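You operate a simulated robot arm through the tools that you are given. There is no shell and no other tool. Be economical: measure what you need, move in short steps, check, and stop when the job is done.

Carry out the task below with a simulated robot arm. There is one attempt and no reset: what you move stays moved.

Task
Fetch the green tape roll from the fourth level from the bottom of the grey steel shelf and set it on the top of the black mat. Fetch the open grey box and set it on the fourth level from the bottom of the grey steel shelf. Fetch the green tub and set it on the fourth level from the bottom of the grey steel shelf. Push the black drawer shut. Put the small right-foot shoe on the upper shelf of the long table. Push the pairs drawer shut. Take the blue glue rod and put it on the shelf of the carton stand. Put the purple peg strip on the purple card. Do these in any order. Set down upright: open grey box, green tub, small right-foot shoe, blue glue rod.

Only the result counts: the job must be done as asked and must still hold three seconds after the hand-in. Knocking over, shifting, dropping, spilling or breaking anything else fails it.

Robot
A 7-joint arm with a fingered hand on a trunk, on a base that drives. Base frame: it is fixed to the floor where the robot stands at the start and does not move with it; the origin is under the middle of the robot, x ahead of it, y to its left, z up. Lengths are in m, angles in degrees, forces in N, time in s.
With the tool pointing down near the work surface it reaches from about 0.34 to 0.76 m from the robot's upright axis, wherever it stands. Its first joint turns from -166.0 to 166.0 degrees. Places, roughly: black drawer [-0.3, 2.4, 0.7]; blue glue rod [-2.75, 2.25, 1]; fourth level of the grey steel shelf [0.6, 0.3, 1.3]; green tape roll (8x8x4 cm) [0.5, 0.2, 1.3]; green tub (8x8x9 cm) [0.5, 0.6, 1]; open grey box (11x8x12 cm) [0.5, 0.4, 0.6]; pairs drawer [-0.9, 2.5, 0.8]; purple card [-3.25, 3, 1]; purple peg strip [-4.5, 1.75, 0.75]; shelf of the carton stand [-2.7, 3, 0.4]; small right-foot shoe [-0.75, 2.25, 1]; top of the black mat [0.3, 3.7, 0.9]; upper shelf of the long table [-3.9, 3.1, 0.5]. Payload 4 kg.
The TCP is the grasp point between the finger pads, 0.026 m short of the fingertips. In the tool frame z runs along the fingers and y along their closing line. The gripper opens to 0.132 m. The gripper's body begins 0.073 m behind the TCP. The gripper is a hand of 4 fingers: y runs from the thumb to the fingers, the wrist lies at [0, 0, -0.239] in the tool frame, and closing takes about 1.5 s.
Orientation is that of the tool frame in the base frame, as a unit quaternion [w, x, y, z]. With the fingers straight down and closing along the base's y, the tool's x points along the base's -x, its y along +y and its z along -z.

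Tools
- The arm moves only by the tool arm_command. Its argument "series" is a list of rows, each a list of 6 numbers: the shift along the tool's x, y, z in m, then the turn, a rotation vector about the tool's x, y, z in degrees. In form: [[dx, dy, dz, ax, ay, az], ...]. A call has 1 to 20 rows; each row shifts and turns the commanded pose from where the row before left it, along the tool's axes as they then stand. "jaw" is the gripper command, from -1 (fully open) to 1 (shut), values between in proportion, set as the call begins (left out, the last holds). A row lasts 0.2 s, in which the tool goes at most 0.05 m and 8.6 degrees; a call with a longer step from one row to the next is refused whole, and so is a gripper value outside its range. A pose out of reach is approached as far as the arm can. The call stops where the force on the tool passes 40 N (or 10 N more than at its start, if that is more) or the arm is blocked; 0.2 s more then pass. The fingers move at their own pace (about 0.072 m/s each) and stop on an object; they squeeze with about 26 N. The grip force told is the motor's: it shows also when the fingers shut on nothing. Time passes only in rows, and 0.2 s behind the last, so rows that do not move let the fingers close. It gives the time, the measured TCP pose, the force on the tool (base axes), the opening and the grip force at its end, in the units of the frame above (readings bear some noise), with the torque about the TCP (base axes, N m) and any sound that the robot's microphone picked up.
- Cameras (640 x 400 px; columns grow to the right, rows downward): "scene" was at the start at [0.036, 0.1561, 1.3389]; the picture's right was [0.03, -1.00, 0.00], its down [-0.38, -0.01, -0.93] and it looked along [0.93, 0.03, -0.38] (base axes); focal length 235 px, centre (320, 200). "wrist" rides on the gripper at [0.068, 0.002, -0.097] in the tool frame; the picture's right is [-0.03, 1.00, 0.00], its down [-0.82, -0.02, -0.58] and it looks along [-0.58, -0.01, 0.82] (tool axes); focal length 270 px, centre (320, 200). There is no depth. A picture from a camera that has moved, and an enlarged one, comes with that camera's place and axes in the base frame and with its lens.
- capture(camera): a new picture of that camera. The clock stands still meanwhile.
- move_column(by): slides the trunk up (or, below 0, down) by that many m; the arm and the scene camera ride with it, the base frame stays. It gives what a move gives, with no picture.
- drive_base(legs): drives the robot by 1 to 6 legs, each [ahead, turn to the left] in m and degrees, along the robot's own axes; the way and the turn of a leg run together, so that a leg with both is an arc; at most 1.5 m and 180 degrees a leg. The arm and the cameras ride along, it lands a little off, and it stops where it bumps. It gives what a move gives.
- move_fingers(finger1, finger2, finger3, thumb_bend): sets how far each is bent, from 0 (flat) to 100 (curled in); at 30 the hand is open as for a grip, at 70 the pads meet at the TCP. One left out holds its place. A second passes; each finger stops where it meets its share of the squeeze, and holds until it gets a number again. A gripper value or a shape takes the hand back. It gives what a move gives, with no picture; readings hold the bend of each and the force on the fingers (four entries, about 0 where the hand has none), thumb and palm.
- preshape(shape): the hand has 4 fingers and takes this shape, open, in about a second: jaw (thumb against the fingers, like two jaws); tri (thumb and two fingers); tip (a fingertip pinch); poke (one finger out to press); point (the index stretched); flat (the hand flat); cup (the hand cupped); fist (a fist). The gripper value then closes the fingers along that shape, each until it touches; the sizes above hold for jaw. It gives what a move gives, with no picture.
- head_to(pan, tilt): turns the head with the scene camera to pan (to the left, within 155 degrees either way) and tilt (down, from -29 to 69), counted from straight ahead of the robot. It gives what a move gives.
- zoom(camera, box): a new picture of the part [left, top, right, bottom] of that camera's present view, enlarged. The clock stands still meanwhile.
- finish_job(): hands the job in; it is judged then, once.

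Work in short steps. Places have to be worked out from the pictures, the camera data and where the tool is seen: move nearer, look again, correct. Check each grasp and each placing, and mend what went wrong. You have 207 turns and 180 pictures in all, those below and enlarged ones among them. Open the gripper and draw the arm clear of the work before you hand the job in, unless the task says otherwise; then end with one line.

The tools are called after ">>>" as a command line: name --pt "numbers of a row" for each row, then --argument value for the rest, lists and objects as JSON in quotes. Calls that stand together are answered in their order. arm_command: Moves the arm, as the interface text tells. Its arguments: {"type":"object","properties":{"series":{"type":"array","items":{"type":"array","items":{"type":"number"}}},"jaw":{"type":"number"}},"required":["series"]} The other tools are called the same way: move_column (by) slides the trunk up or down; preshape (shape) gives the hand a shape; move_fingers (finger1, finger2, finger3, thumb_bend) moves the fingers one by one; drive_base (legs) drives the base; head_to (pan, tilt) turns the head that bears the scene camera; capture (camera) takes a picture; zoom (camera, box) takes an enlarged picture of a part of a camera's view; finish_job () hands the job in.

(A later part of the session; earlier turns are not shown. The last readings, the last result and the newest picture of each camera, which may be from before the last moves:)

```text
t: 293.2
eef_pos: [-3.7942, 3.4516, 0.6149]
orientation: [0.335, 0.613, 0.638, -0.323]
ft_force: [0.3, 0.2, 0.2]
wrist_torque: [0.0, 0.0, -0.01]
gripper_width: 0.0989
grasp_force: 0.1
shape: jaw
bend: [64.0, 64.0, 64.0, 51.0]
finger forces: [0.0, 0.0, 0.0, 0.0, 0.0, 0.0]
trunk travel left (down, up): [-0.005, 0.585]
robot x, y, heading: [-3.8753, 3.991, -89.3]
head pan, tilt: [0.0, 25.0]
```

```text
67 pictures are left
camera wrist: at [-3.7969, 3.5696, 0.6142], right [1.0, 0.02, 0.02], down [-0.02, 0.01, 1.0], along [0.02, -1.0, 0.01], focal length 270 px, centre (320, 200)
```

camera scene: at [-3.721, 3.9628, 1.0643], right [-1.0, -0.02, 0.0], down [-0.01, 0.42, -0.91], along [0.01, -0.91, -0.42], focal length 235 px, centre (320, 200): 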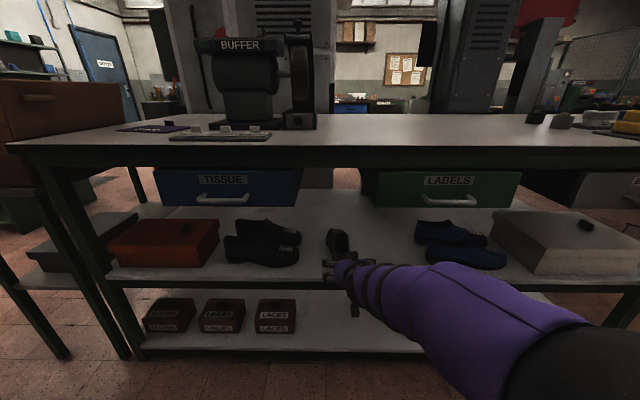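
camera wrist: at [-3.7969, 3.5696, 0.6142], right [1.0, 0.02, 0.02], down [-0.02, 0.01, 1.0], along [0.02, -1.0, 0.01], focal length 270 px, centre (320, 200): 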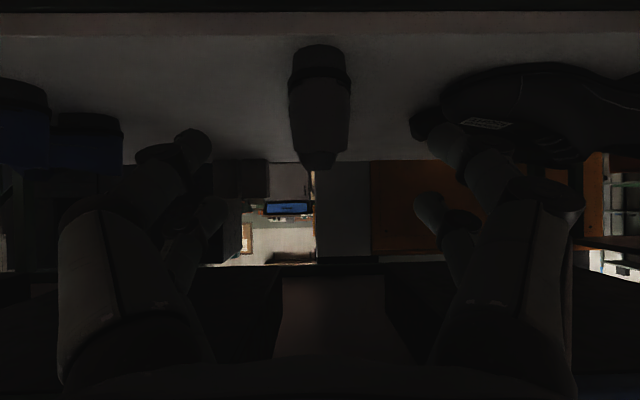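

Shoe stands upright on the upper shelf. Next find the peg strip: back off, raise the trunk, and look across the table.

>>> drive_base --legs '[[-0.2, 0]]'

>>> move_column --by 0.4

>>> move_column --by 0.18

>>> head_to --pan -10 --tilt 25

>>> capture --camera "scene"

>>> head_to --pan 35 --tilt 25

>>> capture --camera "scene"

```text
t: 294.8
eef_pos: [-3.7954, 3.6524, 0.6162]
orientation: [0.336, 0.613, 0.639, -0.323]
ft_force: [0.5, -0.2, -0.5]
wrist_torque: [0.02, 0.01, 0.02]
gripper_width: 0.0988
grasp_force: 0.0
shape: jaw
bend: [64.0, 64.0, 64.0, 51.0]
finger forces: [0.1, 0.0, 0.1, 0.0, 0.0, 0.0]
trunk travel left (down, up): [-0.005, 0.585]
robot x, y, heading: [-3.8807, 4.1936, -89.3]
head pan, tilt: [0.0, 25.0]
```

```text
t: 298.6
eef_pos: [-3.7971, 3.6517, 1.0163]
orientation: [0.335, 0.613, 0.639, -0.322]
ft_force: [0.0, 0.1, 0.0]
wrist_torque: [-0.03, -0.01, -0.02]
gripper_width: 0.0988
grasp_force: 0.0
shape: jaw
bend: [64.0, 64.0, 64.0, 51.0]
finger forces: [0.0, 0.0, 0.0, 0.0, 0.1, 0.1]
trunk travel left (down, up): [-0.405, 0.185]
robot x, y, heading: [-3.8782, 4.1946, -89.2]
head pan, tilt: [0.0, 25.0]
```

```text
t: 300.6
eef_pos: [-3.7968, 3.652, 1.1974]
orientation: [0.334, 0.613, 0.639, -0.323]
ft_force: [-0.6, 1.2, -0.3]
wrist_torque: [0.0, 0.0, -0.02]
gripper_width: 0.0987
grasp_force: 0.0
shape: jaw
bend: [64.0, 64.0, 64.0, 51.0]
finger forces: [0.0, 0.0, 0.1, 0.2, 0.0, 0.1]
trunk travel left (down, up): [-0.585, 0.005]
robot x, y, heading: [-3.8829, 4.1946, -88.9]
head pan, tilt: [0.0, 25.0]
```

```text
t: 301.3
eef_pos: [-3.7956, 3.6511, 1.1959]
orientation: [0.335, 0.613, 0.639, -0.323]
ft_force: [-0.3, 0.3, -0.3]
wrist_torque: [0.0, -0.02, -0.01]
gripper_width: 0.0986
grasp_force: 0.0
shape: jaw
bend: [64.0, 64.0, 64.0, 51.0]
finger forces: [0.0, 0.0, 0.0, 0.0, 0.1, 0.1]
trunk travel left (down, up): [-0.585, 0.005]
robot x, y, heading: [-3.8796, 4.1918, -89.2]
head pan, tilt: [-10.0, 25.0]
```

```text
66 pictures are left
camera scene: at [-3.74, 4.1644, 1.6443], right [-0.99, 0.16, 0.0], down [0.07, 0.42, -0.91], along [-0.14, -0.9, -0.42], focal length 235 px, centre (320, 200)
```

scene: 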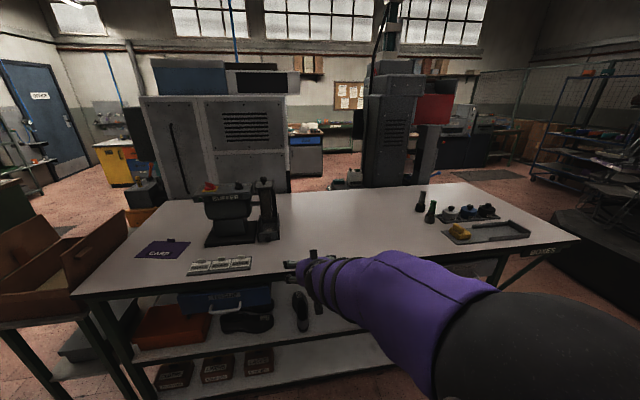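

```text
t: 302.4
eef_pos: [-3.7958, 3.6525, 1.1956]
orientation: [0.335, 0.613, 0.639, -0.323]
ft_force: [0.4, -0.5, -0.6]
wrist_torque: [0.03, 0.0, 0.02]
gripper_width: 0.0987
grasp_force: 0.2
shape: jaw
bend: [64.0, 64.0, 64.0, 51.0]
finger forces: [0.0, 0.1, 0.1, 0.1, 0.1, 0.1]
trunk travel left (down, up): [-0.585, 0.005]
robot x, y, heading: [-3.8799, 4.1937, -89.2]
head pan, tilt: [35.0, 25.0]
```

```text
65 pictures are left
camera scene: at [-3.6716, 4.1807, 1.6443], right [-0.81, -0.59, 0.0], down [-0.25, 0.34, -0.91], along [0.53, -0.73, -0.42], focal length 235 px, centre (320, 200)
```

scene: 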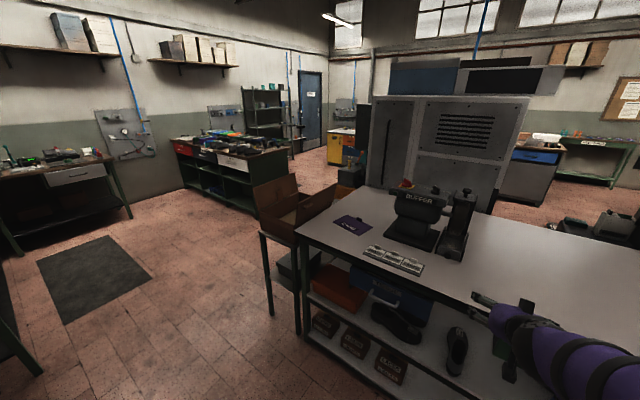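

Next the glue rod on the orange machine. I drive back east, then south into the corridor, and look at the machine's right side.

>>> drive_base --legs '[[0, 89], [1.5, 0], [0.4, 0], [0, -90], [1.5, 0], [0.3, 0]]'

>>> head_to --pan -75 --tilt 30

>>> capture --camera "scene"

```text
t: 304.5
eef_pos: [-3.6032, 3.7009, 1.196]
orientation: [0.389, 0.487, 0.739, -0.256]
ft_force: [-0.4, 0.1, 0.6]
wrist_torque: [-0.01, -0.01, -0.01]
gripper_width: 0.0991
grasp_force: 0.0
shape: jaw
bend: [64.0, 64.0, 64.0, 51.0]
finger forces: [0.1, 0.1, 0.0, 0.0, 0.0, 0.1]
trunk travel left (down, up): [-0.585, 0.005]
robot x, y, heading: [-3.8786, 4.1741, -79.7]
head pan, tilt: [35.0, 25.0]
stopped in leg 1: the robot was blocked; the commanded pose is now the measured one
```

```text
t: 306.4
eef_pos: [-3.6038, 3.7007, 1.196]
orientation: [0.389, 0.486, 0.739, -0.257]
ft_force: [0.0, -0.9, 0.1]
wrist_torque: [0.01, -0.01, -0.02]
gripper_width: 0.099
grasp_force: 0.2
shape: jaw
bend: [64.0, 64.0, 64.0, 51.0]
finger forces: [0.0, 0.0, 0.1, 0.0, 0.0, 0.1]
trunk travel left (down, up): [-0.585, 0.005]
robot x, y, heading: [-3.8802, 4.1739, -79.7]
head pan, tilt: [-75.0, 30.0]
```

```text
64 pictures are left
camera scene: at [-3.8181, 4.222, 1.6363], right [-0.43, 0.9, 0.0], down [0.45, 0.21, -0.87], along [-0.78, -0.37, -0.5], focal length 235 px, centre (320, 200)
```

scene: 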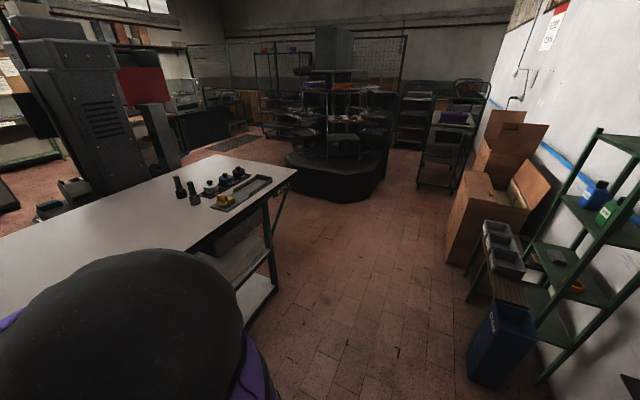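

The turn was blocked at the rear; I move forward 0.12 m toward the table first, then turn.

>>> drive_base --legs '[[0.12, 0], [0, 80], [1.5, 0], [0.4, 0], [0, -90], [1.5, 0]]'

>>> head_to --pan -60 --tilt 30

>>> capture --camera "scene"

```text
t: 331.8
eef_pos: [-1.7546, 2.0431, 1.1963]
orientation: [0.364, 0.549, 0.694, -0.29]
ft_force: [0.0, 0.2, -0.3]
wrist_torque: [0.01, -0.01, 0.03]
gripper_width: 0.0991
grasp_force: 0.1
shape: jaw
bend: [64.0, 64.0, 64.0, 51.0]
finger forces: [0.0, 0.1, 0.0, 0.0, 0.0, 0.1]
trunk travel left (down, up): [-0.585, 0.005]
robot x, y, heading: [-1.9418, 2.5552, -89.4]
head pan, tilt: [-75.0, 30.0]
```

```text
t: 332.5
eef_pos: [-1.7549, 2.0431, 1.197]
orientation: [0.364, 0.548, 0.695, -0.289]
ft_force: [0.1, -0.7, -0.2]
wrist_torque: [0.0, -0.01, -0.04]
gripper_width: 0.0991
grasp_force: 0.1
shape: jaw
bend: [64.0, 64.0, 64.0, 51.0]
finger forces: [0.0, 0.0, 0.0, 0.0, 0.1, 0.1]
trunk travel left (down, up): [-0.585, 0.005]
robot x, y, heading: [-1.9466, 2.5558, -89.7]
head pan, tilt: [-60.0, 30.0]
```

```text
63 pictures are left
camera scene: at [-1.8674, 2.5724, 1.6363], right [-0.51, 0.86, 0.0], down [0.43, 0.25, -0.87], along [-0.75, -0.44, -0.5], focal length 235 px, centre (320, 200)
```

scene: 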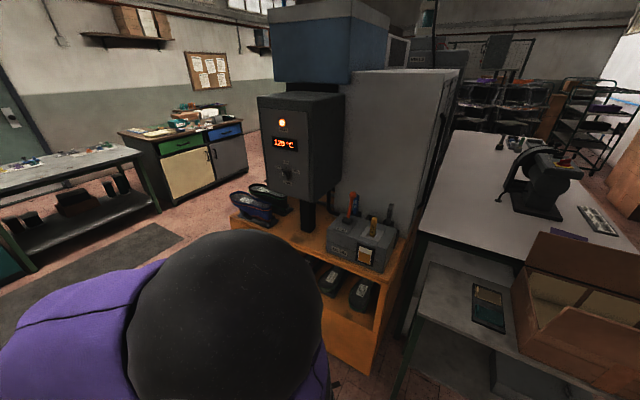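

The tool holder box is visible on the orange cabinet; I zoom in for the blue rod.

>>> zoom --camera "scene" --box '[300, 170, 420, 290]'

>>> zoom --camera "scene" --box '[400, 220, 640, 400]'

```text
3.33 times, centred on (360, 230) of scene
camera zoom: at [-1.8674, 2.5724, 1.6363], right [-0.51, 0.86, 0.0], down [0.43, 0.25, -0.87], along [-0.75, -0.44, -0.5], focal length 783 px, centre (187, 100)
```

zoom: 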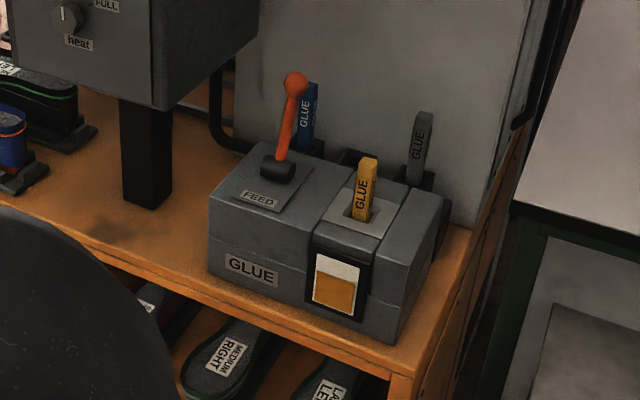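

```text
2.22 times, centred on (520, 310) of scene
camera zoom: at [-1.8674, 2.5724, 1.6363], right [-0.51, 0.86, 0.0], down [0.43, 0.25, -0.87], along [-0.75, -0.44, -0.5], focal length 522 px, centre (-124, -44)
```

zoom: 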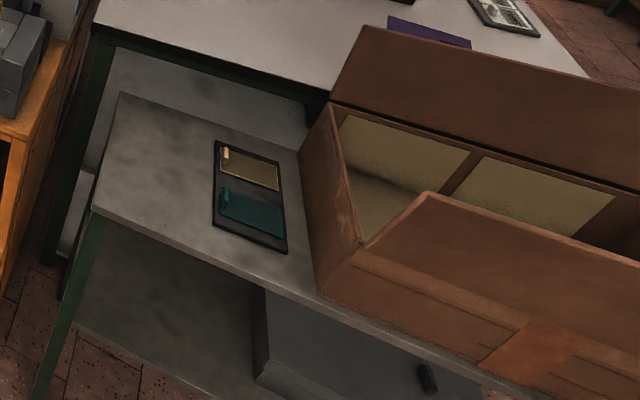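

The blue GLUE rod stands behind the orange lever, at ≈(-2.80, 2.23). I centre the arm, drive south 0.3 m, and turn to face it.

>>> arm_command --pt "0 -0.045 0 5.35 0 3.75" --pt "0 -0.045 0 5.35 0 3.75" --pt "0 -0.045 0 0 0 0" --pt "0 -0.045 0 0 0 0" --pt "0 0 0 0 0 0"

>>> drive_base --legs '[[0.3, 0], [0, -90]]'

>>> head_to --pan 0 --tilt 30

>>> capture --camera "scene"

>>> capture --camera "wrist"

```text
t: 333.7
eef_pos: [-1.9323, 2.0268, 1.1963]
orientation: [0.33, 0.625, 0.627, -0.328]
ft_force: [0.7, 0.3, -0.7]
wrist_torque: [0.01, -0.03, 0.03]
gripper_width: 0.099
grasp_force: 0.0
shape: jaw
bend: [64.0, 64.0, 64.0, 51.0]
finger forces: [0.0, 0.0, 0.1, 0.0, 0.0, 0.0]
trunk travel left (down, up): [-0.585, 0.005]
robot x, y, heading: [-1.9443, 2.5553, -89.8]
head pan, tilt: [-60.0, 30.0]
```

```text
t: 340.0
eef_pos: [-2.4718, 2.2516, 1.1955]
orientation: [0.0, 0.885, -0.001, -0.465]
ft_force: [0.1, -0.2, -0.1]
wrist_torque: [0.01, 0.04, -0.02]
gripper_width: 0.0989
grasp_force: 0.1
shape: jaw
bend: [64.0, 64.0, 64.0, 51.0]
finger forces: [0.0, 0.0, 0.0, 0.0, 0.0, 0.0]
trunk travel left (down, up): [-0.585, 0.005]
robot x, y, heading: [-1.9414, 2.2553, -180.1]
head pan, tilt: [-60.0, 30.0]
```

```text
t: 341.3
eef_pos: [-2.4717, 2.2515, 1.1969]
orientation: [-0.001, 0.885, -0.001, -0.465]
ft_force: [0.3, 0.8, -0.3]
wrist_torque: [-0.01, -0.02, 0.01]
gripper_width: 0.0992
grasp_force: 0.1
shape: jaw
bend: [64.0, 64.0, 64.0, 51.0]
finger forces: [0.0, 0.0, 0.0, 0.0, 0.0, 0.0]
trunk travel left (down, up): [-0.585, 0.005]
robot x, y, heading: [-1.9427, 2.2585, -179.8]
head pan, tilt: [0.0, 30.0]
```

```text
60 pictures are left
camera scene: at [-1.9705, 2.1079, 1.6363], right [0.0, 1.0, 0.0], down [0.5, 0.0, -0.87], along [-0.87, 0.0, -0.5], focal length 235 px, centre (320, 200)
```

scene: 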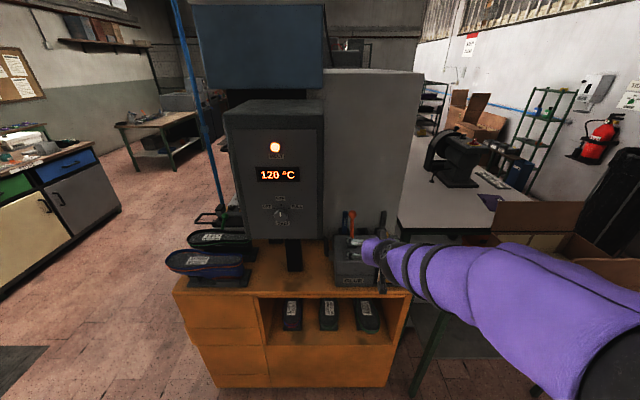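

```text
59 pictures are left
camera wrist: at [-2.3533, 2.2488, 1.1953], right [-0.02, -1.0, 0.02], down [0.01, 0.02, 1.0], along [-1.0, 0.02, 0.01], focal length 270 px, centre (320, 200)
```

wrist: 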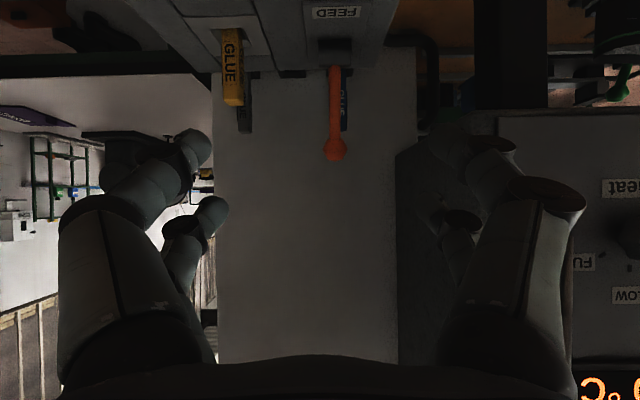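

>>> zoom --camera "wrist" --box '[200, 0, 440, 170]'

>>> zoom --camera "scene" --box '[290, 190, 430, 300]'

```text
2.35 times, centred on (320, 85) of wrist
camera zoom: at [-2.3533, 2.2488, 1.1953], right [-0.02, -1.0, 0.02], down [0.01, 0.02, 1.0], along [-1.0, 0.02, 0.01], focal length 636 px, centre (320, 471)
```

zoom: 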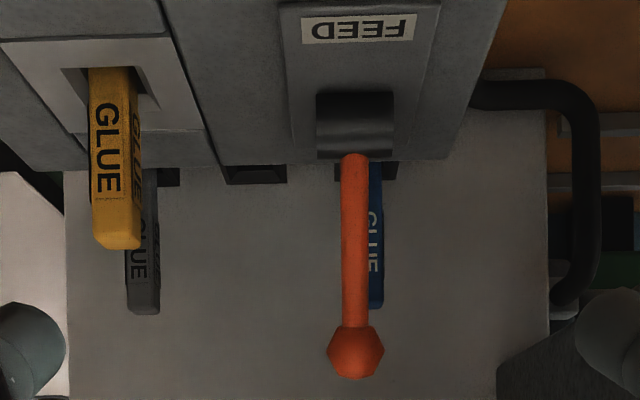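

```text
3.64 times, centred on (360, 245) of scene
camera zoom: at [-1.9705, 2.1079, 1.6363], right [0.0, 1.0, 0.0], down [0.5, 0.0, -0.87], along [-0.87, 0.0, -0.5], focal length 854 px, centre (174, 36)
```

zoom: 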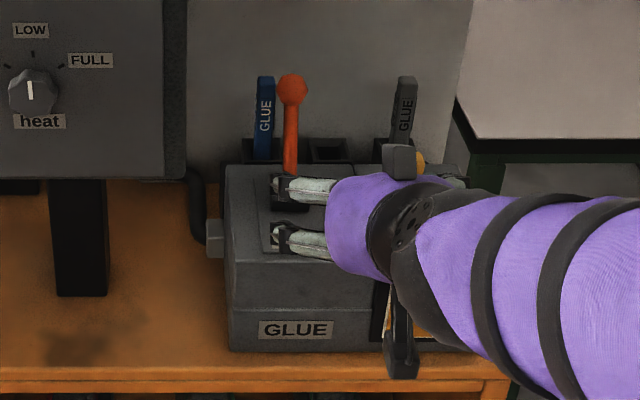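

Rod top ≈ (-2.808, 2.215, 1.088), lever ball at (-2.735, 2.234, 1.133), display box side at y≈2.11. I drive 0.18 m closer, turn the tool vertical with a 30° yaw so the camera clears the lever.

>>> drive_base --legs '[[0.18, 0]]'

>>> arm_command --pt "0 0 0 0 7.9 0" --pt "0 0 0 0 7.9 0" --pt "0 0 0 0 7.9 0" --pt "0 0 0 0 7.9 0" --pt "0 0 0 0 7.9 0" --pt "0 0 0 0 7.9 0" --pt "0 0 0 0 8 0" --pt "0 0 0 0 0 7.5" --pt "0 0 0 0 0 7.5" --pt "0 0 0 0 0 7.5" --pt "0 0 0 0 0 7.5" --pt "0 0 0 0 0 0" --jaw 0.1

>>> capture --camera "wrist"

>>> capture --camera "scene"

```text
t: 342.8
eef_pos: [-2.6537, 2.2522, 1.1971]
orientation: [-0.001, 0.886, -0.002, -0.464]
ft_force: [-0.4, -0.7, -0.5]
wrist_torque: [-0.03, 0.01, 0.04]
gripper_width: 0.0991
grasp_force: 0.0
shape: jaw
bend: [64.0, 64.0, 64.0, 51.0]
finger forces: [0.0, 0.0, 0.0, 0.0, 0.0, 0.1]
trunk travel left (down, up): [-0.585, 0.005]
robot x, y, heading: [-2.1231, 2.2594, 180.0]
head pan, tilt: [0.0, 30.0]
```

```text
t: 343.4
eef_pos: [-2.6449, 2.1753, 1.2107]
orientation: [0.038, 0.907, 0.076, -0.412]
ft_force: [0.2, 22.1, 2.4]
wrist_torque: [-0.83, -0.03, 0.5]
gripper_width: 0.0552
grasp_force: 0.0
shape: jaw
bend: [73.0, 73.0, 73.0, 70.0]
finger forces: [2.8, 19.7, 0.1, 0.1, 0.1, 0.0]
out of reach, approached as far as the arm can: row 1, 2
trunk travel left (down, up): [-0.585, 0.005]
robot x, y, heading: [-2.1269, 2.2602, 179.9]
head pan, tilt: [0.0, 30.0]
stopped in row 3: the force on the tool passed its limit at 56 N (the readings are from after the stop); the commanded pose is now the measured one
```

```text
56 pictures are left
camera wrist: at [-2.5279, 2.1932, 1.2213], right [0.15, -0.99, 0.03], down [-0.1, 0.01, 0.99], along [-0.98, -0.15, -0.1], focal length 270 px, centre (320, 200)
```

wrist: 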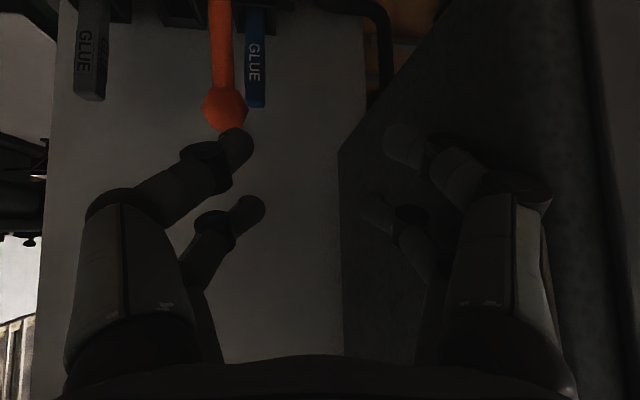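

```text
55 pictures are left
camera scene: at [-2.1512, 2.1109, 1.6367], right [0.0, 1.0, 0.0], down [0.5, 0.0, -0.87], along [-0.87, 0.0, -0.5], focal length 235 px, centre (320, 200)
```

scene: 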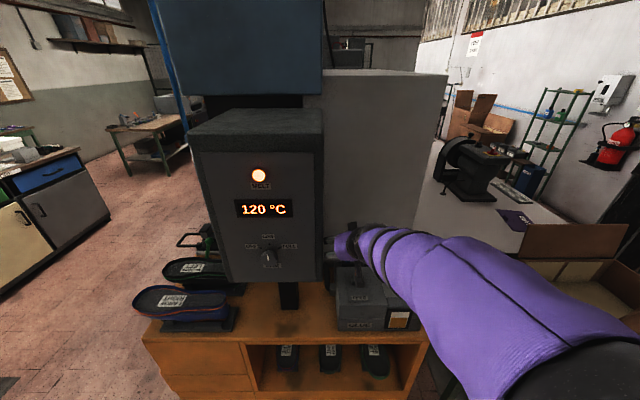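

The arm deviated near a reach limit and touched the display box. I move off gently, back the base away and reorient in free space.

>>> arm_command --pt "0 -0.02 -0.01 0 0 0" --pt "0 -0.03 -0.01 0 0 0" --pt "0 -0.03 0 0 0 0" --pt "0 0 0 0 0 0"

>>> drive_base --legs '[[-0.4, 0]]'

>>> capture --camera "scene"

```text
t: 344.4
eef_pos: [-2.6447, 2.2509, 1.2215]
orientation: [0.04, 0.907, 0.081, -0.411]
ft_force: [-0.8, 0.7, -0.3]
wrist_torque: [0.01, 0.01, 0.01]
gripper_width: 0.0591
grasp_force: 0.1
shape: jaw
bend: [73.0, 73.0, 73.0, 70.0]
finger forces: [0.0, 0.0, 0.0, 0.0, 0.1, 0.0]
trunk travel left (down, up): [-0.585, 0.005]
robot x, y, heading: [-2.1239, 2.2625, 180.1]
head pan, tilt: [0.0, 30.0]
```

```text
t: 347.0
eef_pos: [-2.2384, 2.251, 1.2219]
orientation: [0.04, 0.907, 0.08, -0.411]
ft_force: [-0.5, 0.5, 0.4]
wrist_torque: [-0.03, -0.03, -0.03]
gripper_width: 0.0592
grasp_force: 0.0
shape: jaw
bend: [73.0, 73.0, 73.0, 70.0]
finger forces: [0.0, 0.1, 0.1, 0.0, 0.0, 0.1]
trunk travel left (down, up): [-0.585, 0.005]
robot x, y, heading: [-1.7187, 2.2603, 179.8]
head pan, tilt: [0.0, 30.0]
```

```text
54 pictures are left
camera scene: at [-1.747, 2.1074, 1.6363], right [0.0, 1.0, 0.0], down [0.5, 0.0, -0.87], along [-0.87, 0.0, -0.5], focal length 235 px, centre (320, 200)
```

scene: 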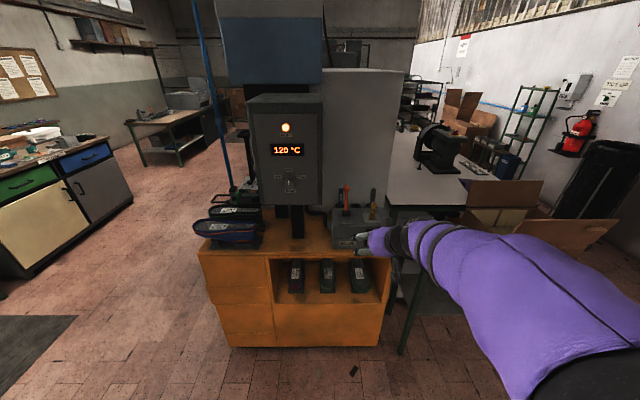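

All intact. In free space I lower a bit, make the tool vertical, and apply the yaw.

>>> arm_command --pt "0.03 0 0.0263 0 0 0" --pt "0.03 0 0.0263 0 0 0" --pt "0.03 0 0.0263 0 0 0" --pt "0 0 0 0 8.15 0" --pt "0 0 0 0 8.15 0" --pt "0 0 0 0 8.15 0" --pt "0 0 0 0 8.15 0" --pt "0 0 0 0 8.15 0" --pt "0 0 0 0 8.15 0" --pt "0 0 0 0 0 7.96" --pt "0 0 0 0 0 7.96" --pt "0 0 0 0 0 7.96" --pt "0 0 0 0 0 7.96" --pt "0 0 0 0 0 7.96" --pt "0 0 0 0 0 0"

>>> capture --camera "scene"

```text
t: 350.2
eef_pos: [-2.2398, 2.2421, 1.1019]
orientation: [0.03, 0.969, -0.245, -0.027]
ft_force: [-0.5, 0.2, 0.2]
wrist_torque: [-0.02, -0.01, 0.0]
gripper_width: 0.0595
grasp_force: 0.1
shape: jaw
bend: [73.0, 73.0, 73.0, 70.0]
finger forces: [0.0, 0.0, 0.0, 0.1, 0.0, 0.0]
out of reach, approached as far as the arm can: row 5
trunk travel left (down, up): [-0.585, 0.005]
robot x, y, heading: [-1.7195, 2.2595, 179.7]
head pan, tilt: [0.0, 30.0]
```

```text
53 pictures are left
camera scene: at [-1.7475, 2.1073, 1.6363], right [0.0, 1.0, 0.0], down [0.5, 0.0, -0.87], along [-0.87, 0.0, -0.5], focal length 235 px, centre (320, 200)
```

scene: 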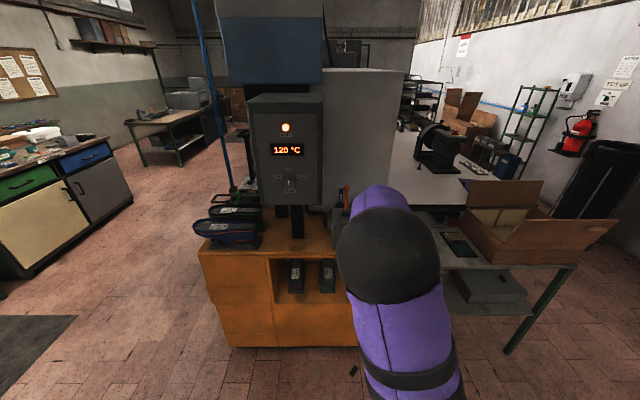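

The arm is now elbow-up and vertical. I raise to z≈1.2 and drive in so the hand is near the rod.

>>> arm_command --pt "0 0 -0.045 0 0 0" --pt "0 0 -0.05 0 0 0" --pt "0 0 0 0 0 0"

>>> drive_base --legs '[[0.35, 0]]'

>>> capture --camera "wrist"

>>> capture --camera "scene"

```text
t: 351.0
eef_pos: [-2.233, 2.2468, 1.1972]
orientation: [0.03, 0.969, -0.244, -0.027]
ft_force: [-0.1, 0.7, -0.1]
wrist_torque: [-0.04, -0.05, 0.0]
gripper_width: 0.0591
grasp_force: 0.0
shape: jaw
bend: [73.0, 73.0, 73.0, 70.0]
finger forces: [0.0, 0.0, 0.0, 0.0, 0.0, 0.0]
trunk travel left (down, up): [-0.585, 0.005]
robot x, y, heading: [-1.7212, 2.2597, 179.9]
head pan, tilt: [0.0, 30.0]
```

```text
t: 353.2
eef_pos: [-2.585, 2.2495, 1.1976]
orientation: [0.03, 0.968, -0.247, -0.028]
ft_force: [0.0, 0.4, 0.5]
wrist_torque: [-0.03, 0.03, 0.0]
gripper_width: 0.0595
grasp_force: 0.0
shape: jaw
bend: [73.0, 73.0, 73.0, 70.0]
finger forces: [0.0, 0.0, 0.0, 0.0, 0.1, 0.0]
trunk travel left (down, up): [-0.585, 0.005]
robot x, y, heading: [-2.0702, 2.261, 179.6]
head pan, tilt: [0.0, 30.0]
```

```text
52 pictures are left
camera wrist: at [-2.519, 2.2188, 1.2905], right [-0.5, -0.86, 0.07], down [-0.67, 0.44, 0.61], along [-0.56, 0.25, -0.79], focal length 270 px, centre (320, 200)
```

wrist: 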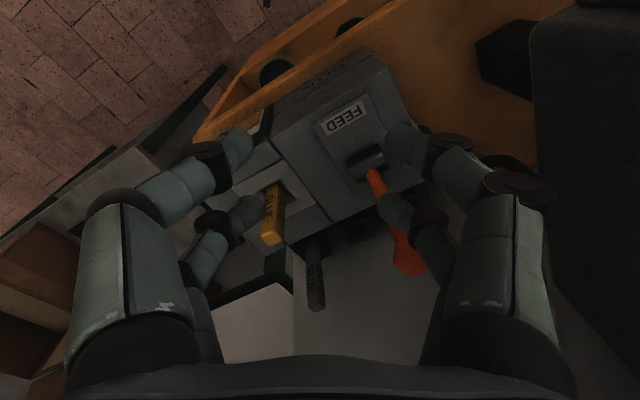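

```text
51 pictures are left
camera scene: at [-2.1001, 2.1089, 1.6362], right [0.01, 1.0, 0.0], down [0.5, 0.0, -0.87], along [-0.87, 0.01, -0.5], focal length 235 px, centre (320, 200)
```

scene: 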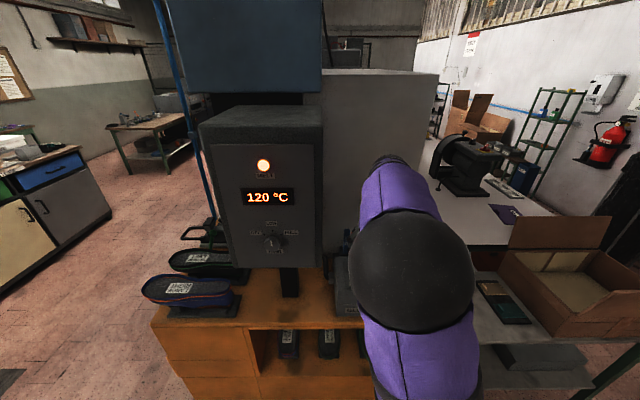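

Lever ball position is confirmed. I drive 0.09 m closer and correct the 4.7° tilt.

>>> drive_base --legs '[[0.09, 0]]'

>>> arm_command --pt "0 0 0 4.1 2.2 0" --pt "0 0 0 0 0 0"

```text
t: 354.3
eef_pos: [-2.6756, 2.2502, 1.1952]
orientation: [0.03, 0.968, -0.247, -0.029]
ft_force: [-1.6, -0.7, -0.5]
wrist_torque: [0.01, -0.05, 0.01]
gripper_width: 0.0595
grasp_force: 0.1
shape: jaw
bend: [73.0, 73.0, 73.0, 70.0]
finger forces: [0.1, 0.0, 0.1, 0.1, 0.0, 0.0]
trunk travel left (down, up): [-0.585, 0.005]
robot x, y, heading: [-2.1619, 2.2647, 179.7]
head pan, tilt: [0.0, 30.0]
```

```text
t: 354.9
eef_pos: [-2.6755, 2.2496, 1.1978]
orientation: [0.0, 0.969, -0.247, 0.0]
ft_force: [0.1, 0.8, 0.1]
wrist_torque: [-0.01, -0.01, 0.01]
gripper_width: 0.0592
grasp_force: 0.1
shape: jaw
bend: [73.0, 73.0, 73.0, 70.0]
finger forces: [0.0, 0.0, 0.1, 0.0, 0.1, 0.0]
trunk travel left (down, up): [-0.585, 0.005]
robot x, y, heading: [-2.162, 2.2608, 179.9]
head pan, tilt: [0.0, 30.0]
```

Tool is exactly vertical. To keep clear of the back wall (x≈-2.84) I reduce yaw to ~9° and move above the rod at z≈1.2.

>>> arm_command --pt "0 0 0 0 0 -6.67" --pt "0 0 0 0 0 -6.67" --pt "0 0 0 0 0 -6.67" --pt "-0.0384 0.0173 0 0 0 0" --pt "-0.0384 0.0173 0 0 0 0" --pt "-0.0384 0.0173 0 0 0 0" --pt "0 0 0 0 0 0"

>>> capture --camera "wrist"

>>> capture --camera "scene"

```text
t: 356.5
eef_pos: [-2.7958, 2.2165, 1.1964]
orientation: [0.001, 0.997, -0.075, 0.0]
ft_force: [-0.7, 0.6, -0.2]
wrist_torque: [-0.01, -0.02, -0.01]
gripper_width: 0.0591
grasp_force: 0.0
shape: jaw
bend: [73.0, 73.0, 73.0, 70.0]
finger forces: [0.1, 0.1, 0.0, 0.1, 0.0, 0.0]
trunk travel left (down, up): [-0.585, 0.005]
robot x, y, heading: [-2.1663, 2.2621, 179.5]
head pan, tilt: [0.0, 30.0]
```

```text
50 pictures are left
camera wrist: at [-2.729, 2.2038, 1.2933], right [-0.17, -0.98, 0.0], down [-0.8, 0.14, 0.58], along [-0.57, 0.1, -0.82], focal length 270 px, centre (320, 200)
```

wrist: 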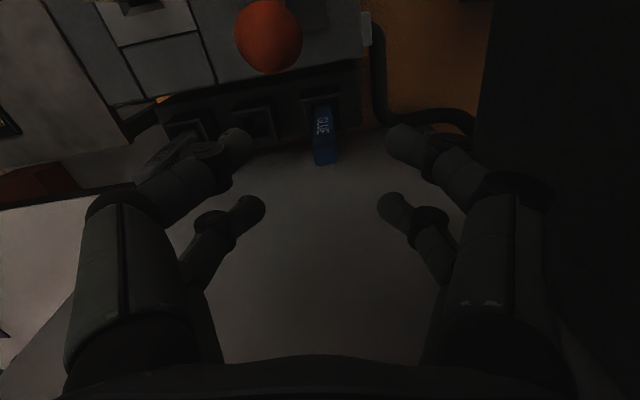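

```text
49 pictures are left
camera scene: at [-2.1901, 2.1097, 1.6363], right [0.01, 1.0, 0.0], down [0.5, 0.0, -0.87], along [-0.87, 0.01, -0.5], focal length 235 px, centre (320, 200)
```

scene: 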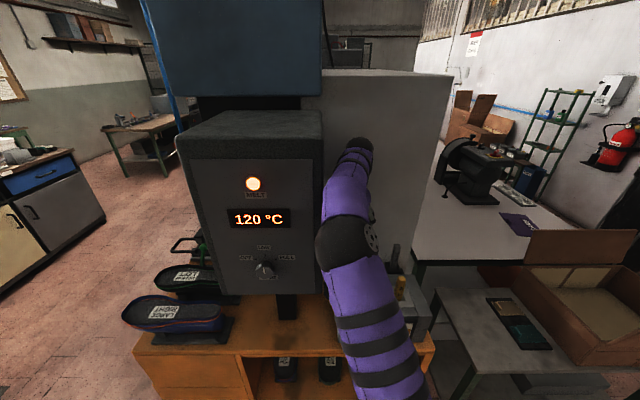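

Rod ≈ (-2.81, 2.216), centred between the fingers. I descend to z≈1.08.

>>> arm_command --pt "-0.005 0 0.03 0 0 0" --pt "0 0 0.03 0 0 0" --pt "0 0 0.03 0 0 0" --pt "0 0 0.025 0 0 0" --pt "0 0 0 0 0 0"

>>> capture --camera "wrist"

```text
t: 357.7
eef_pos: [-2.794, 2.2344, 1.0941]
orientation: [0.011, 0.997, -0.08, -0.009]
ft_force: [-0.4, -0.4, 0.2]
wrist_torque: [0.0, -0.01, -0.01]
gripper_width: 0.0593
grasp_force: 0.1
shape: jaw
bend: [73.0, 73.0, 73.0, 70.0]
finger forces: [0.0, 0.0, 0.0, 0.1, 0.0, 0.0]
trunk travel left (down, up): [-0.585, 0.005]
robot x, y, heading: [-2.1616, 2.2635, 179.6]
head pan, tilt: [0.0, 30.0]
```

```text
48 pictures are left
camera wrist: at [-2.7244, 2.2235, 1.1902], right [-0.19, -0.98, 0.02], down [-0.79, 0.16, 0.59], along [-0.58, 0.09, -0.81], focal length 270 px, centre (320, 200)
```

wrist: 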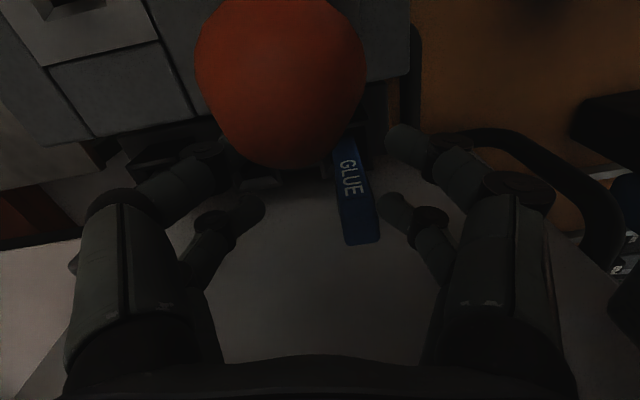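

The hand is displaced 1.8 cm in +y without tool force; I check the scene for the elbow touching the display box.

>>> capture --camera "scene"

```text
47 pictures are left
camera scene: at [-2.1726, 2.1383, 1.6407], right [0.01, 1.0, -0.02], down [0.49, -0.02, -0.87], along [-0.87, 0.0, -0.49], focal length 235 px, centre (320, 200)
```

scene: 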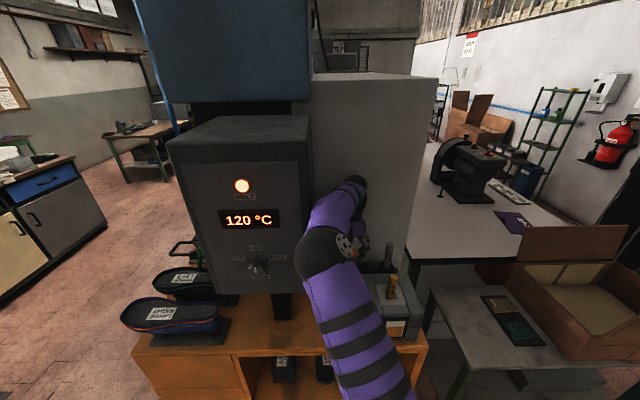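

The elbow presses on the display box. I rise back up immediately, then back out and reposition the robot further to +y so the arm comes in diagonally.

>>> arm_command --pt "0 -0.01 -0.03 0 0 0" --pt "0 0 -0.03 0 0 0" --pt "0 0 -0.03 0 0 0" --pt "0 0 -0.02 0 0 0" --pt "0 0 0 0 0 0"

>>> drive_base --legs '[[-0.35, 0]]'

>>> capture --camera "scene"

```text
t: 358.9
eef_pos: [-2.8019, 2.2327, 1.1927]
orientation: [0.003, 0.997, -0.075, 0.0]
ft_force: [0.0, -0.3, -0.6]
wrist_torque: [0.0, 0.01, -0.02]
gripper_width: 0.0592
grasp_force: 0.1
shape: jaw
bend: [73.0, 73.0, 73.0, 70.0]
finger forces: [0.1, 0.0, 0.0, 0.0, 0.1, 0.1]
trunk travel left (down, up): [-0.585, 0.005]
robot x, y, heading: [-2.1635, 2.2591, 179.8]
head pan, tilt: [0.0, 30.0]
```

```text
t: 361.2
eef_pos: [-2.4549, 2.2232, 1.1921]
orientation: [0.0, 0.997, -0.073, 0.0]
ft_force: [0.0, 0.8, -1.0]
wrist_torque: [-0.01, -0.03, -0.02]
gripper_width: 0.0593
grasp_force: 0.1
shape: jaw
bend: [73.0, 73.0, 73.0, 70.0]
finger forces: [0.0, 0.1, 0.0, 0.0, 0.0, 0.0]
trunk travel left (down, up): [-0.585, 0.005]
robot x, y, heading: [-1.8127, 2.261, -179.9]
head pan, tilt: [0.0, 30.0]
```

```text
46 pictures are left
camera scene: at [-1.8429, 2.1074, 1.6363], right [0.0, 1.0, 0.0], down [0.5, 0.0, -0.87], along [-0.87, 0.0, -0.5], focal length 235 px, centre (320, 200)
```

scene: 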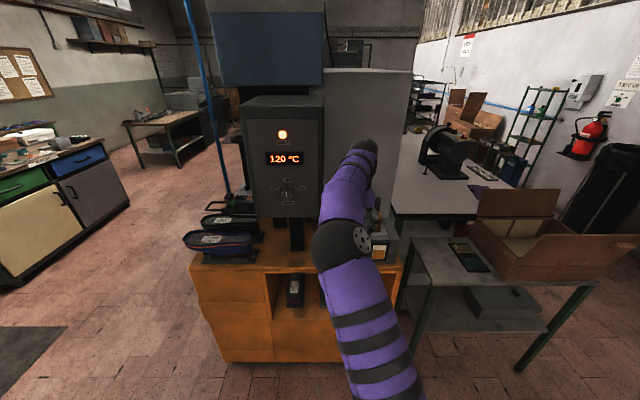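

Nothing shifted. I relocate the robot to y≈2.45 for a diagonal arm approach.

>>> drive_base --legs '[[0.08, 0], [0, -90], [0.19, 0], [0, 90], [0.22, 0]]'

>>> capture --camera "scene"

```text
t: 373.1
eef_pos: [-2.7541, 2.4264, 1.1926]
orientation: [0.0, 0.997, -0.082, 0.0]
ft_force: [-0.1, -0.3, 0.6]
wrist_torque: [-0.05, 0.0, 0.01]
gripper_width: 0.0593
grasp_force: 0.1
shape: jaw
bend: [73.0, 73.0, 73.0, 70.0]
finger forces: [0.0, 0.0, 0.1, 0.1, 0.0, 0.0]
trunk travel left (down, up): [-0.585, 0.005]
robot x, y, heading: [-2.111, 2.4574, 179.1]
head pan, tilt: [0.0, 30.0]
```

```text
45 pictures are left
camera scene: at [-2.1455, 2.3017, 1.6363], right [0.02, 1.0, 0.0], down [0.5, -0.01, -0.87], along [-0.87, 0.02, -0.5], focal length 235 px, centre (320, 200)
```

scene: 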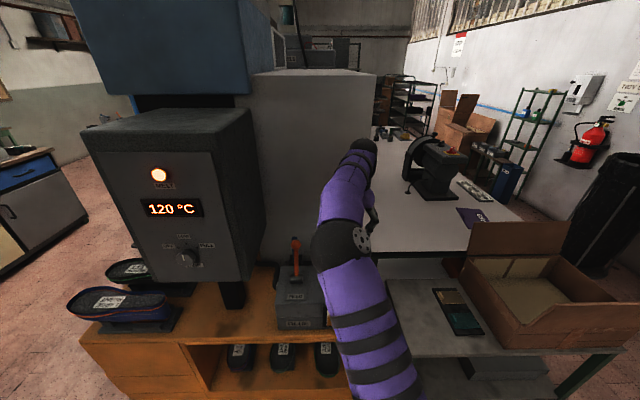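

I swing the hand to the rod's y, then creep forward 0.06 m.

>>> arm_command --pt "0.0088 0.0412 0 0 0 0" --pt "0.0088 0.0412 0 0 0 0" --pt "0.0088 0.0412 0 0 0 0" --pt "0.0088 0.0412 0 0 0 0" --pt "0.0088 0.0412 0 0 0 0" --pt "0 0 0 0 0 0"

>>> drive_base --legs '[[0.055, 0]]'

>>> capture --camera "wrist"

>>> capture --camera "scene"

```text
t: 374.5
eef_pos: [-2.7437, 2.2165, 1.1922]
orientation: [0.0, 0.997, -0.082, -0.001]
ft_force: [0.3, 0.2, 0.6]
wrist_torque: [0.04, 0.01, -0.01]
gripper_width: 0.0594
grasp_force: 0.2
shape: jaw
bend: [73.0, 73.0, 73.0, 70.0]
finger forces: [0.0, 0.0, 0.0, 0.0, 0.1, 0.1]
trunk travel left (down, up): [-0.585, 0.005]
robot x, y, heading: [-2.1154, 2.4533, 179.3]
head pan, tilt: [0.0, 30.0]
```

```text
t: 375.5
eef_pos: [-2.8004, 2.2177, 1.1914]
orientation: [0.001, 0.997, -0.08, 0.0]
ft_force: [1.2, 1.0, -0.6]
wrist_torque: [-0.01, -0.05, 0.01]
gripper_width: 0.0593
grasp_force: 0.0
shape: jaw
bend: [73.0, 73.0, 73.0, 70.0]
finger forces: [0.0, 0.0, 0.0, 0.0, 0.1, 0.0]
trunk travel left (down, up): [-0.585, 0.005]
robot x, y, heading: [-2.1703, 2.4545, 179.2]
head pan, tilt: [0.0, 30.0]
```

```text
44 pictures are left
camera wrist: at [-2.7332, 2.2042, 1.2881], right [-0.19, -0.98, 0.0], down [-0.8, 0.15, 0.58], along [-0.57, 0.11, -0.82], focal length 270 px, centre (320, 200)
```

wrist: 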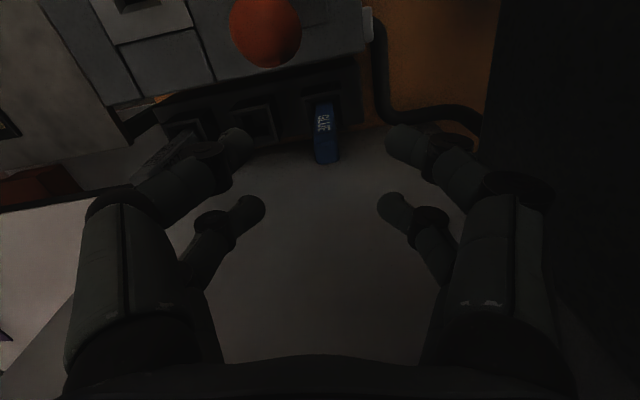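

```text
43 pictures are left
camera scene: at [-2.2018, 2.3026, 1.6362], right [0.02, 1.0, 0.0], down [0.5, -0.01, -0.87], along [-0.87, 0.02, -0.5], focal length 235 px, centre (320, 200)
```

scene: 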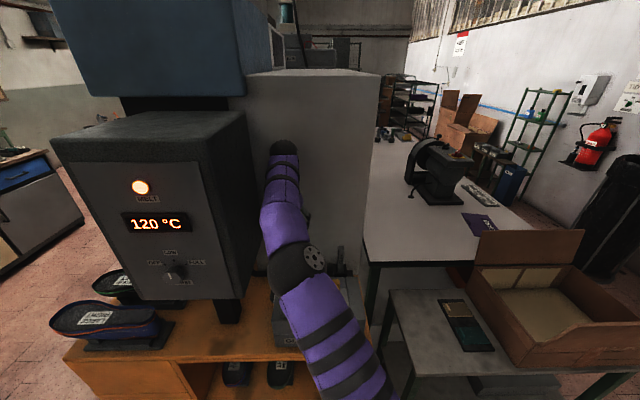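

Elbow now has ~5 cm clearance from the display box. I descend slowly.

>>> arm_command --pt "0 0 0.03 0 0 0" --pt "0 0 0.03 0 0 0" --pt "0 0 0 0 0 0"

>>> arm_command --pt "0 0 0.025 0 0 0" --pt "0 0 0.023 0 0 0" --pt "0 0 0 0 0 0"

>>> capture --camera "wrist"

```text
t: 376.3
eef_pos: [-2.7993, 2.2177, 1.1304]
orientation: [0.0, 0.997, -0.081, -0.001]
ft_force: [-0.6, -0.2, -0.2]
wrist_torque: [0.02, 0.0, 0.02]
gripper_width: 0.0593
grasp_force: 0.1
shape: jaw
bend: [73.0, 73.0, 73.0, 70.0]
finger forces: [0.0, 0.1, 0.1, 0.1, 0.1, 0.0]
trunk travel left (down, up): [-0.585, 0.005]
robot x, y, heading: [-2.1731, 2.4545, 179.2]
head pan, tilt: [0.0, 30.0]
```

```text
t: 377.1
eef_pos: [-2.8, 2.218, 1.0838]
orientation: [0.001, 0.997, -0.08, 0.0]
ft_force: [0.0, -1.1, -0.7]
wrist_torque: [0.02, 0.02, -0.03]
gripper_width: 0.0593
grasp_force: 0.1
shape: jaw
bend: [73.0, 73.0, 73.0, 70.0]
finger forces: [0.0, 0.1, 0.0, 0.0, 0.1, 0.0]
trunk travel left (down, up): [-0.585, 0.005]
robot x, y, heading: [-2.1732, 2.4552, 178.9]
head pan, tilt: [0.0, 30.0]
```

```text
42 pictures are left
camera wrist: at [-2.7322, 2.2042, 1.18], right [-0.19, -0.98, 0.0], down [-0.8, 0.15, 0.58], along [-0.57, 0.11, -0.82], focal length 270 px, centre (320, 200)
```

wrist: 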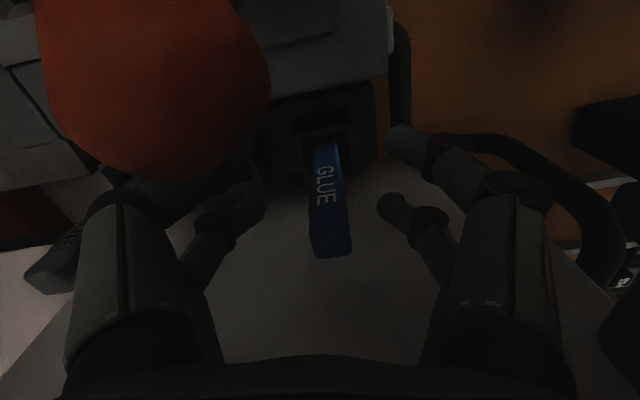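

Rod centred, all clear. I go 1 cm lower and close.

>>> arm_command --pt "-0.003 0.001 0.01 0 0 0" --pt "0 0 0 0 0 0"

>>> arm_command --pt "0 0 0 0 0 0" --pt "0 0 0 0 0 0" --pt "0 0 0 0 0 0" --pt "0 0 0 0 0 0" --pt "0 0 0 0 0 0" --jaw 1

>>> capture --camera "wrist"

```text
t: 377.7
eef_pos: [-2.803, 2.217, 1.0742]
orientation: [0.0, 0.997, -0.081, 0.0]
ft_force: [-0.2, -0.4, 0.4]
wrist_torque: [-0.02, 0.0, -0.01]
gripper_width: 0.0593
grasp_force: 0.2
shape: jaw
bend: [73.0, 73.0, 73.0, 70.0]
finger forces: [0.1, 0.0, 0.0, 0.0, 0.1, 0.0]
trunk travel left (down, up): [-0.585, 0.005]
robot x, y, heading: [-2.1717, 2.4563, 178.9]
head pan, tilt: [0.0, 30.0]
```

```text
t: 378.9
eef_pos: [-2.8036, 2.216, 1.0732]
orientation: [0.0, 0.997, -0.081, -0.001]
ft_force: [-0.5, -1.1, 0.9]
wrist_torque: [0.01, 0.01, 0.01]
gripper_width: 0.0
grasp_force: 26.1
shape: jaw
bend: [60.0, 74.0, 74.0, 70.0]
finger forces: [0.0, 0.1, 0.1, 0.1, 0.0, 0.0]
trunk travel left (down, up): [-0.585, 0.005]
robot x, y, heading: [-2.1696, 2.4533, 178.7]
head pan, tilt: [0.0, 30.0]
```

```text
41 pictures are left
camera wrist: at [-2.7356, 2.2038, 1.1705], right [-0.19, -0.98, 0.0], down [-0.8, 0.15, 0.58], along [-0.57, 0.11, -0.82], focal length 270 px, centre (320, 200)
```

wrist: 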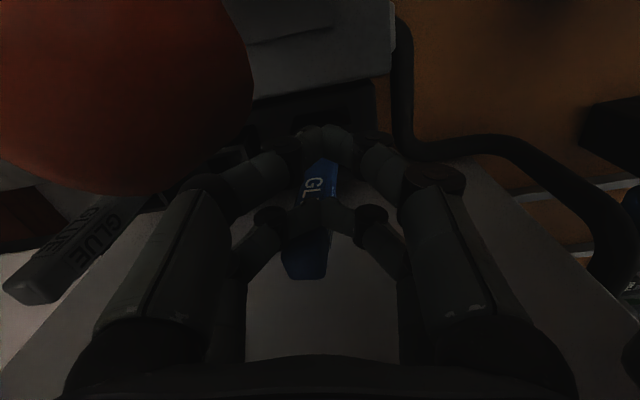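

The fingers met in front of the rod (nothing gripped; rod leaned slightly back). I reopen and look before shifting farther toward the wall.

>>> arm_command --pt "0 0 0 0 0 0" --pt "0 0 0 0 0 0" --pt "0 0 0 0 0 0" --pt "0 0 0 0 0 0" --jaw 0.1

>>> zoom --camera "wrist" --box '[200, 100, 440, 290]'

```text
t: 379.9
eef_pos: [-2.8031, 2.2172, 1.0734]
orientation: [0.0, 0.997, -0.081, -0.001]
ft_force: [0.1, 0.1, -0.1]
wrist_torque: [0.01, 0.0, -0.02]
gripper_width: 0.0587
grasp_force: 0.1
shape: jaw
bend: [73.0, 73.0, 73.0, 70.0]
finger forces: [0.1, 0.0, 0.0, 0.1, 0.0, 0.0]
trunk travel left (down, up): [-0.585, 0.005]
robot x, y, heading: [-2.1707, 2.4564, 178.9]
head pan, tilt: [0.0, 30.0]
```

```text
2.11 times, centred on (320, 195) of wrist
camera zoom: at [-2.7356, 2.2038, 1.1705], right [-0.19, -0.98, 0.0], down [-0.8, 0.15, 0.58], along [-0.57, 0.11, -0.82], focal length 569 px, centre (320, 210)
```

zoom: 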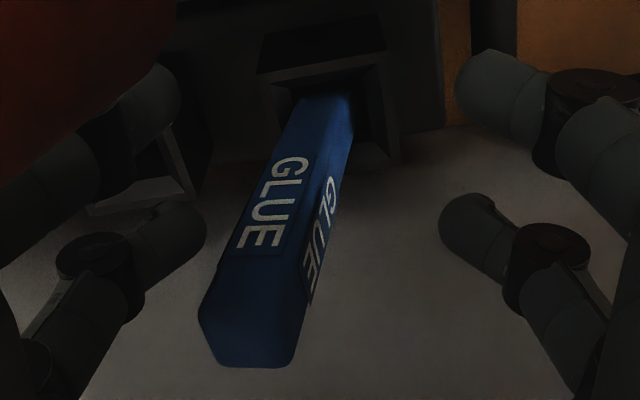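

The rod now leans a little toward +y; its top is near (-2.826, 2.237). I shift the hand ~1.5 cm toward the wall and +y, watching force.

>>> arm_command --pt "-0.0086 -0.0062 0 0 0 0" --pt "-0.0086 -0.0062 0 0 0 0" --pt "0 0 0 0 0 0"

>>> zoom --camera "wrist" --box '[200, 100, 440, 290]'

```text
t: 380.7
eef_pos: [-2.8169, 2.2339, 1.0747]
orientation: [0.002, 0.997, -0.081, -0.001]
ft_force: [0.3, 0.2, -0.3]
wrist_torque: [-0.02, 0.03, 0.02]
gripper_width: 0.0591
grasp_force: 0.0
shape: jaw
bend: [73.0, 73.0, 73.0, 70.0]
finger forces: [0.0, 0.0, 0.0, 0.0, 0.0, 0.0]
trunk travel left (down, up): [-0.585, 0.005]
robot x, y, heading: [-2.1726, 2.456, 179.0]
head pan, tilt: [0.0, 30.0]
```

```text
2.11 times, centred on (320, 195) of wrist
camera zoom: at [-2.7509, 2.2188, 1.1702], right [-0.19, -0.98, 0.0], down [-0.8, 0.15, 0.58], along [-0.57, 0.11, -0.82], focal length 569 px, centre (320, 210)
```

zoom: 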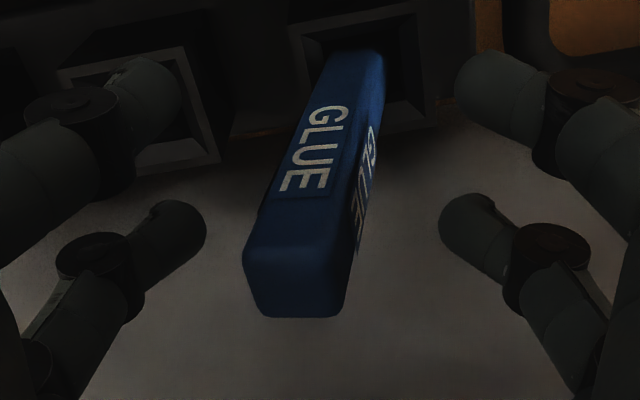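

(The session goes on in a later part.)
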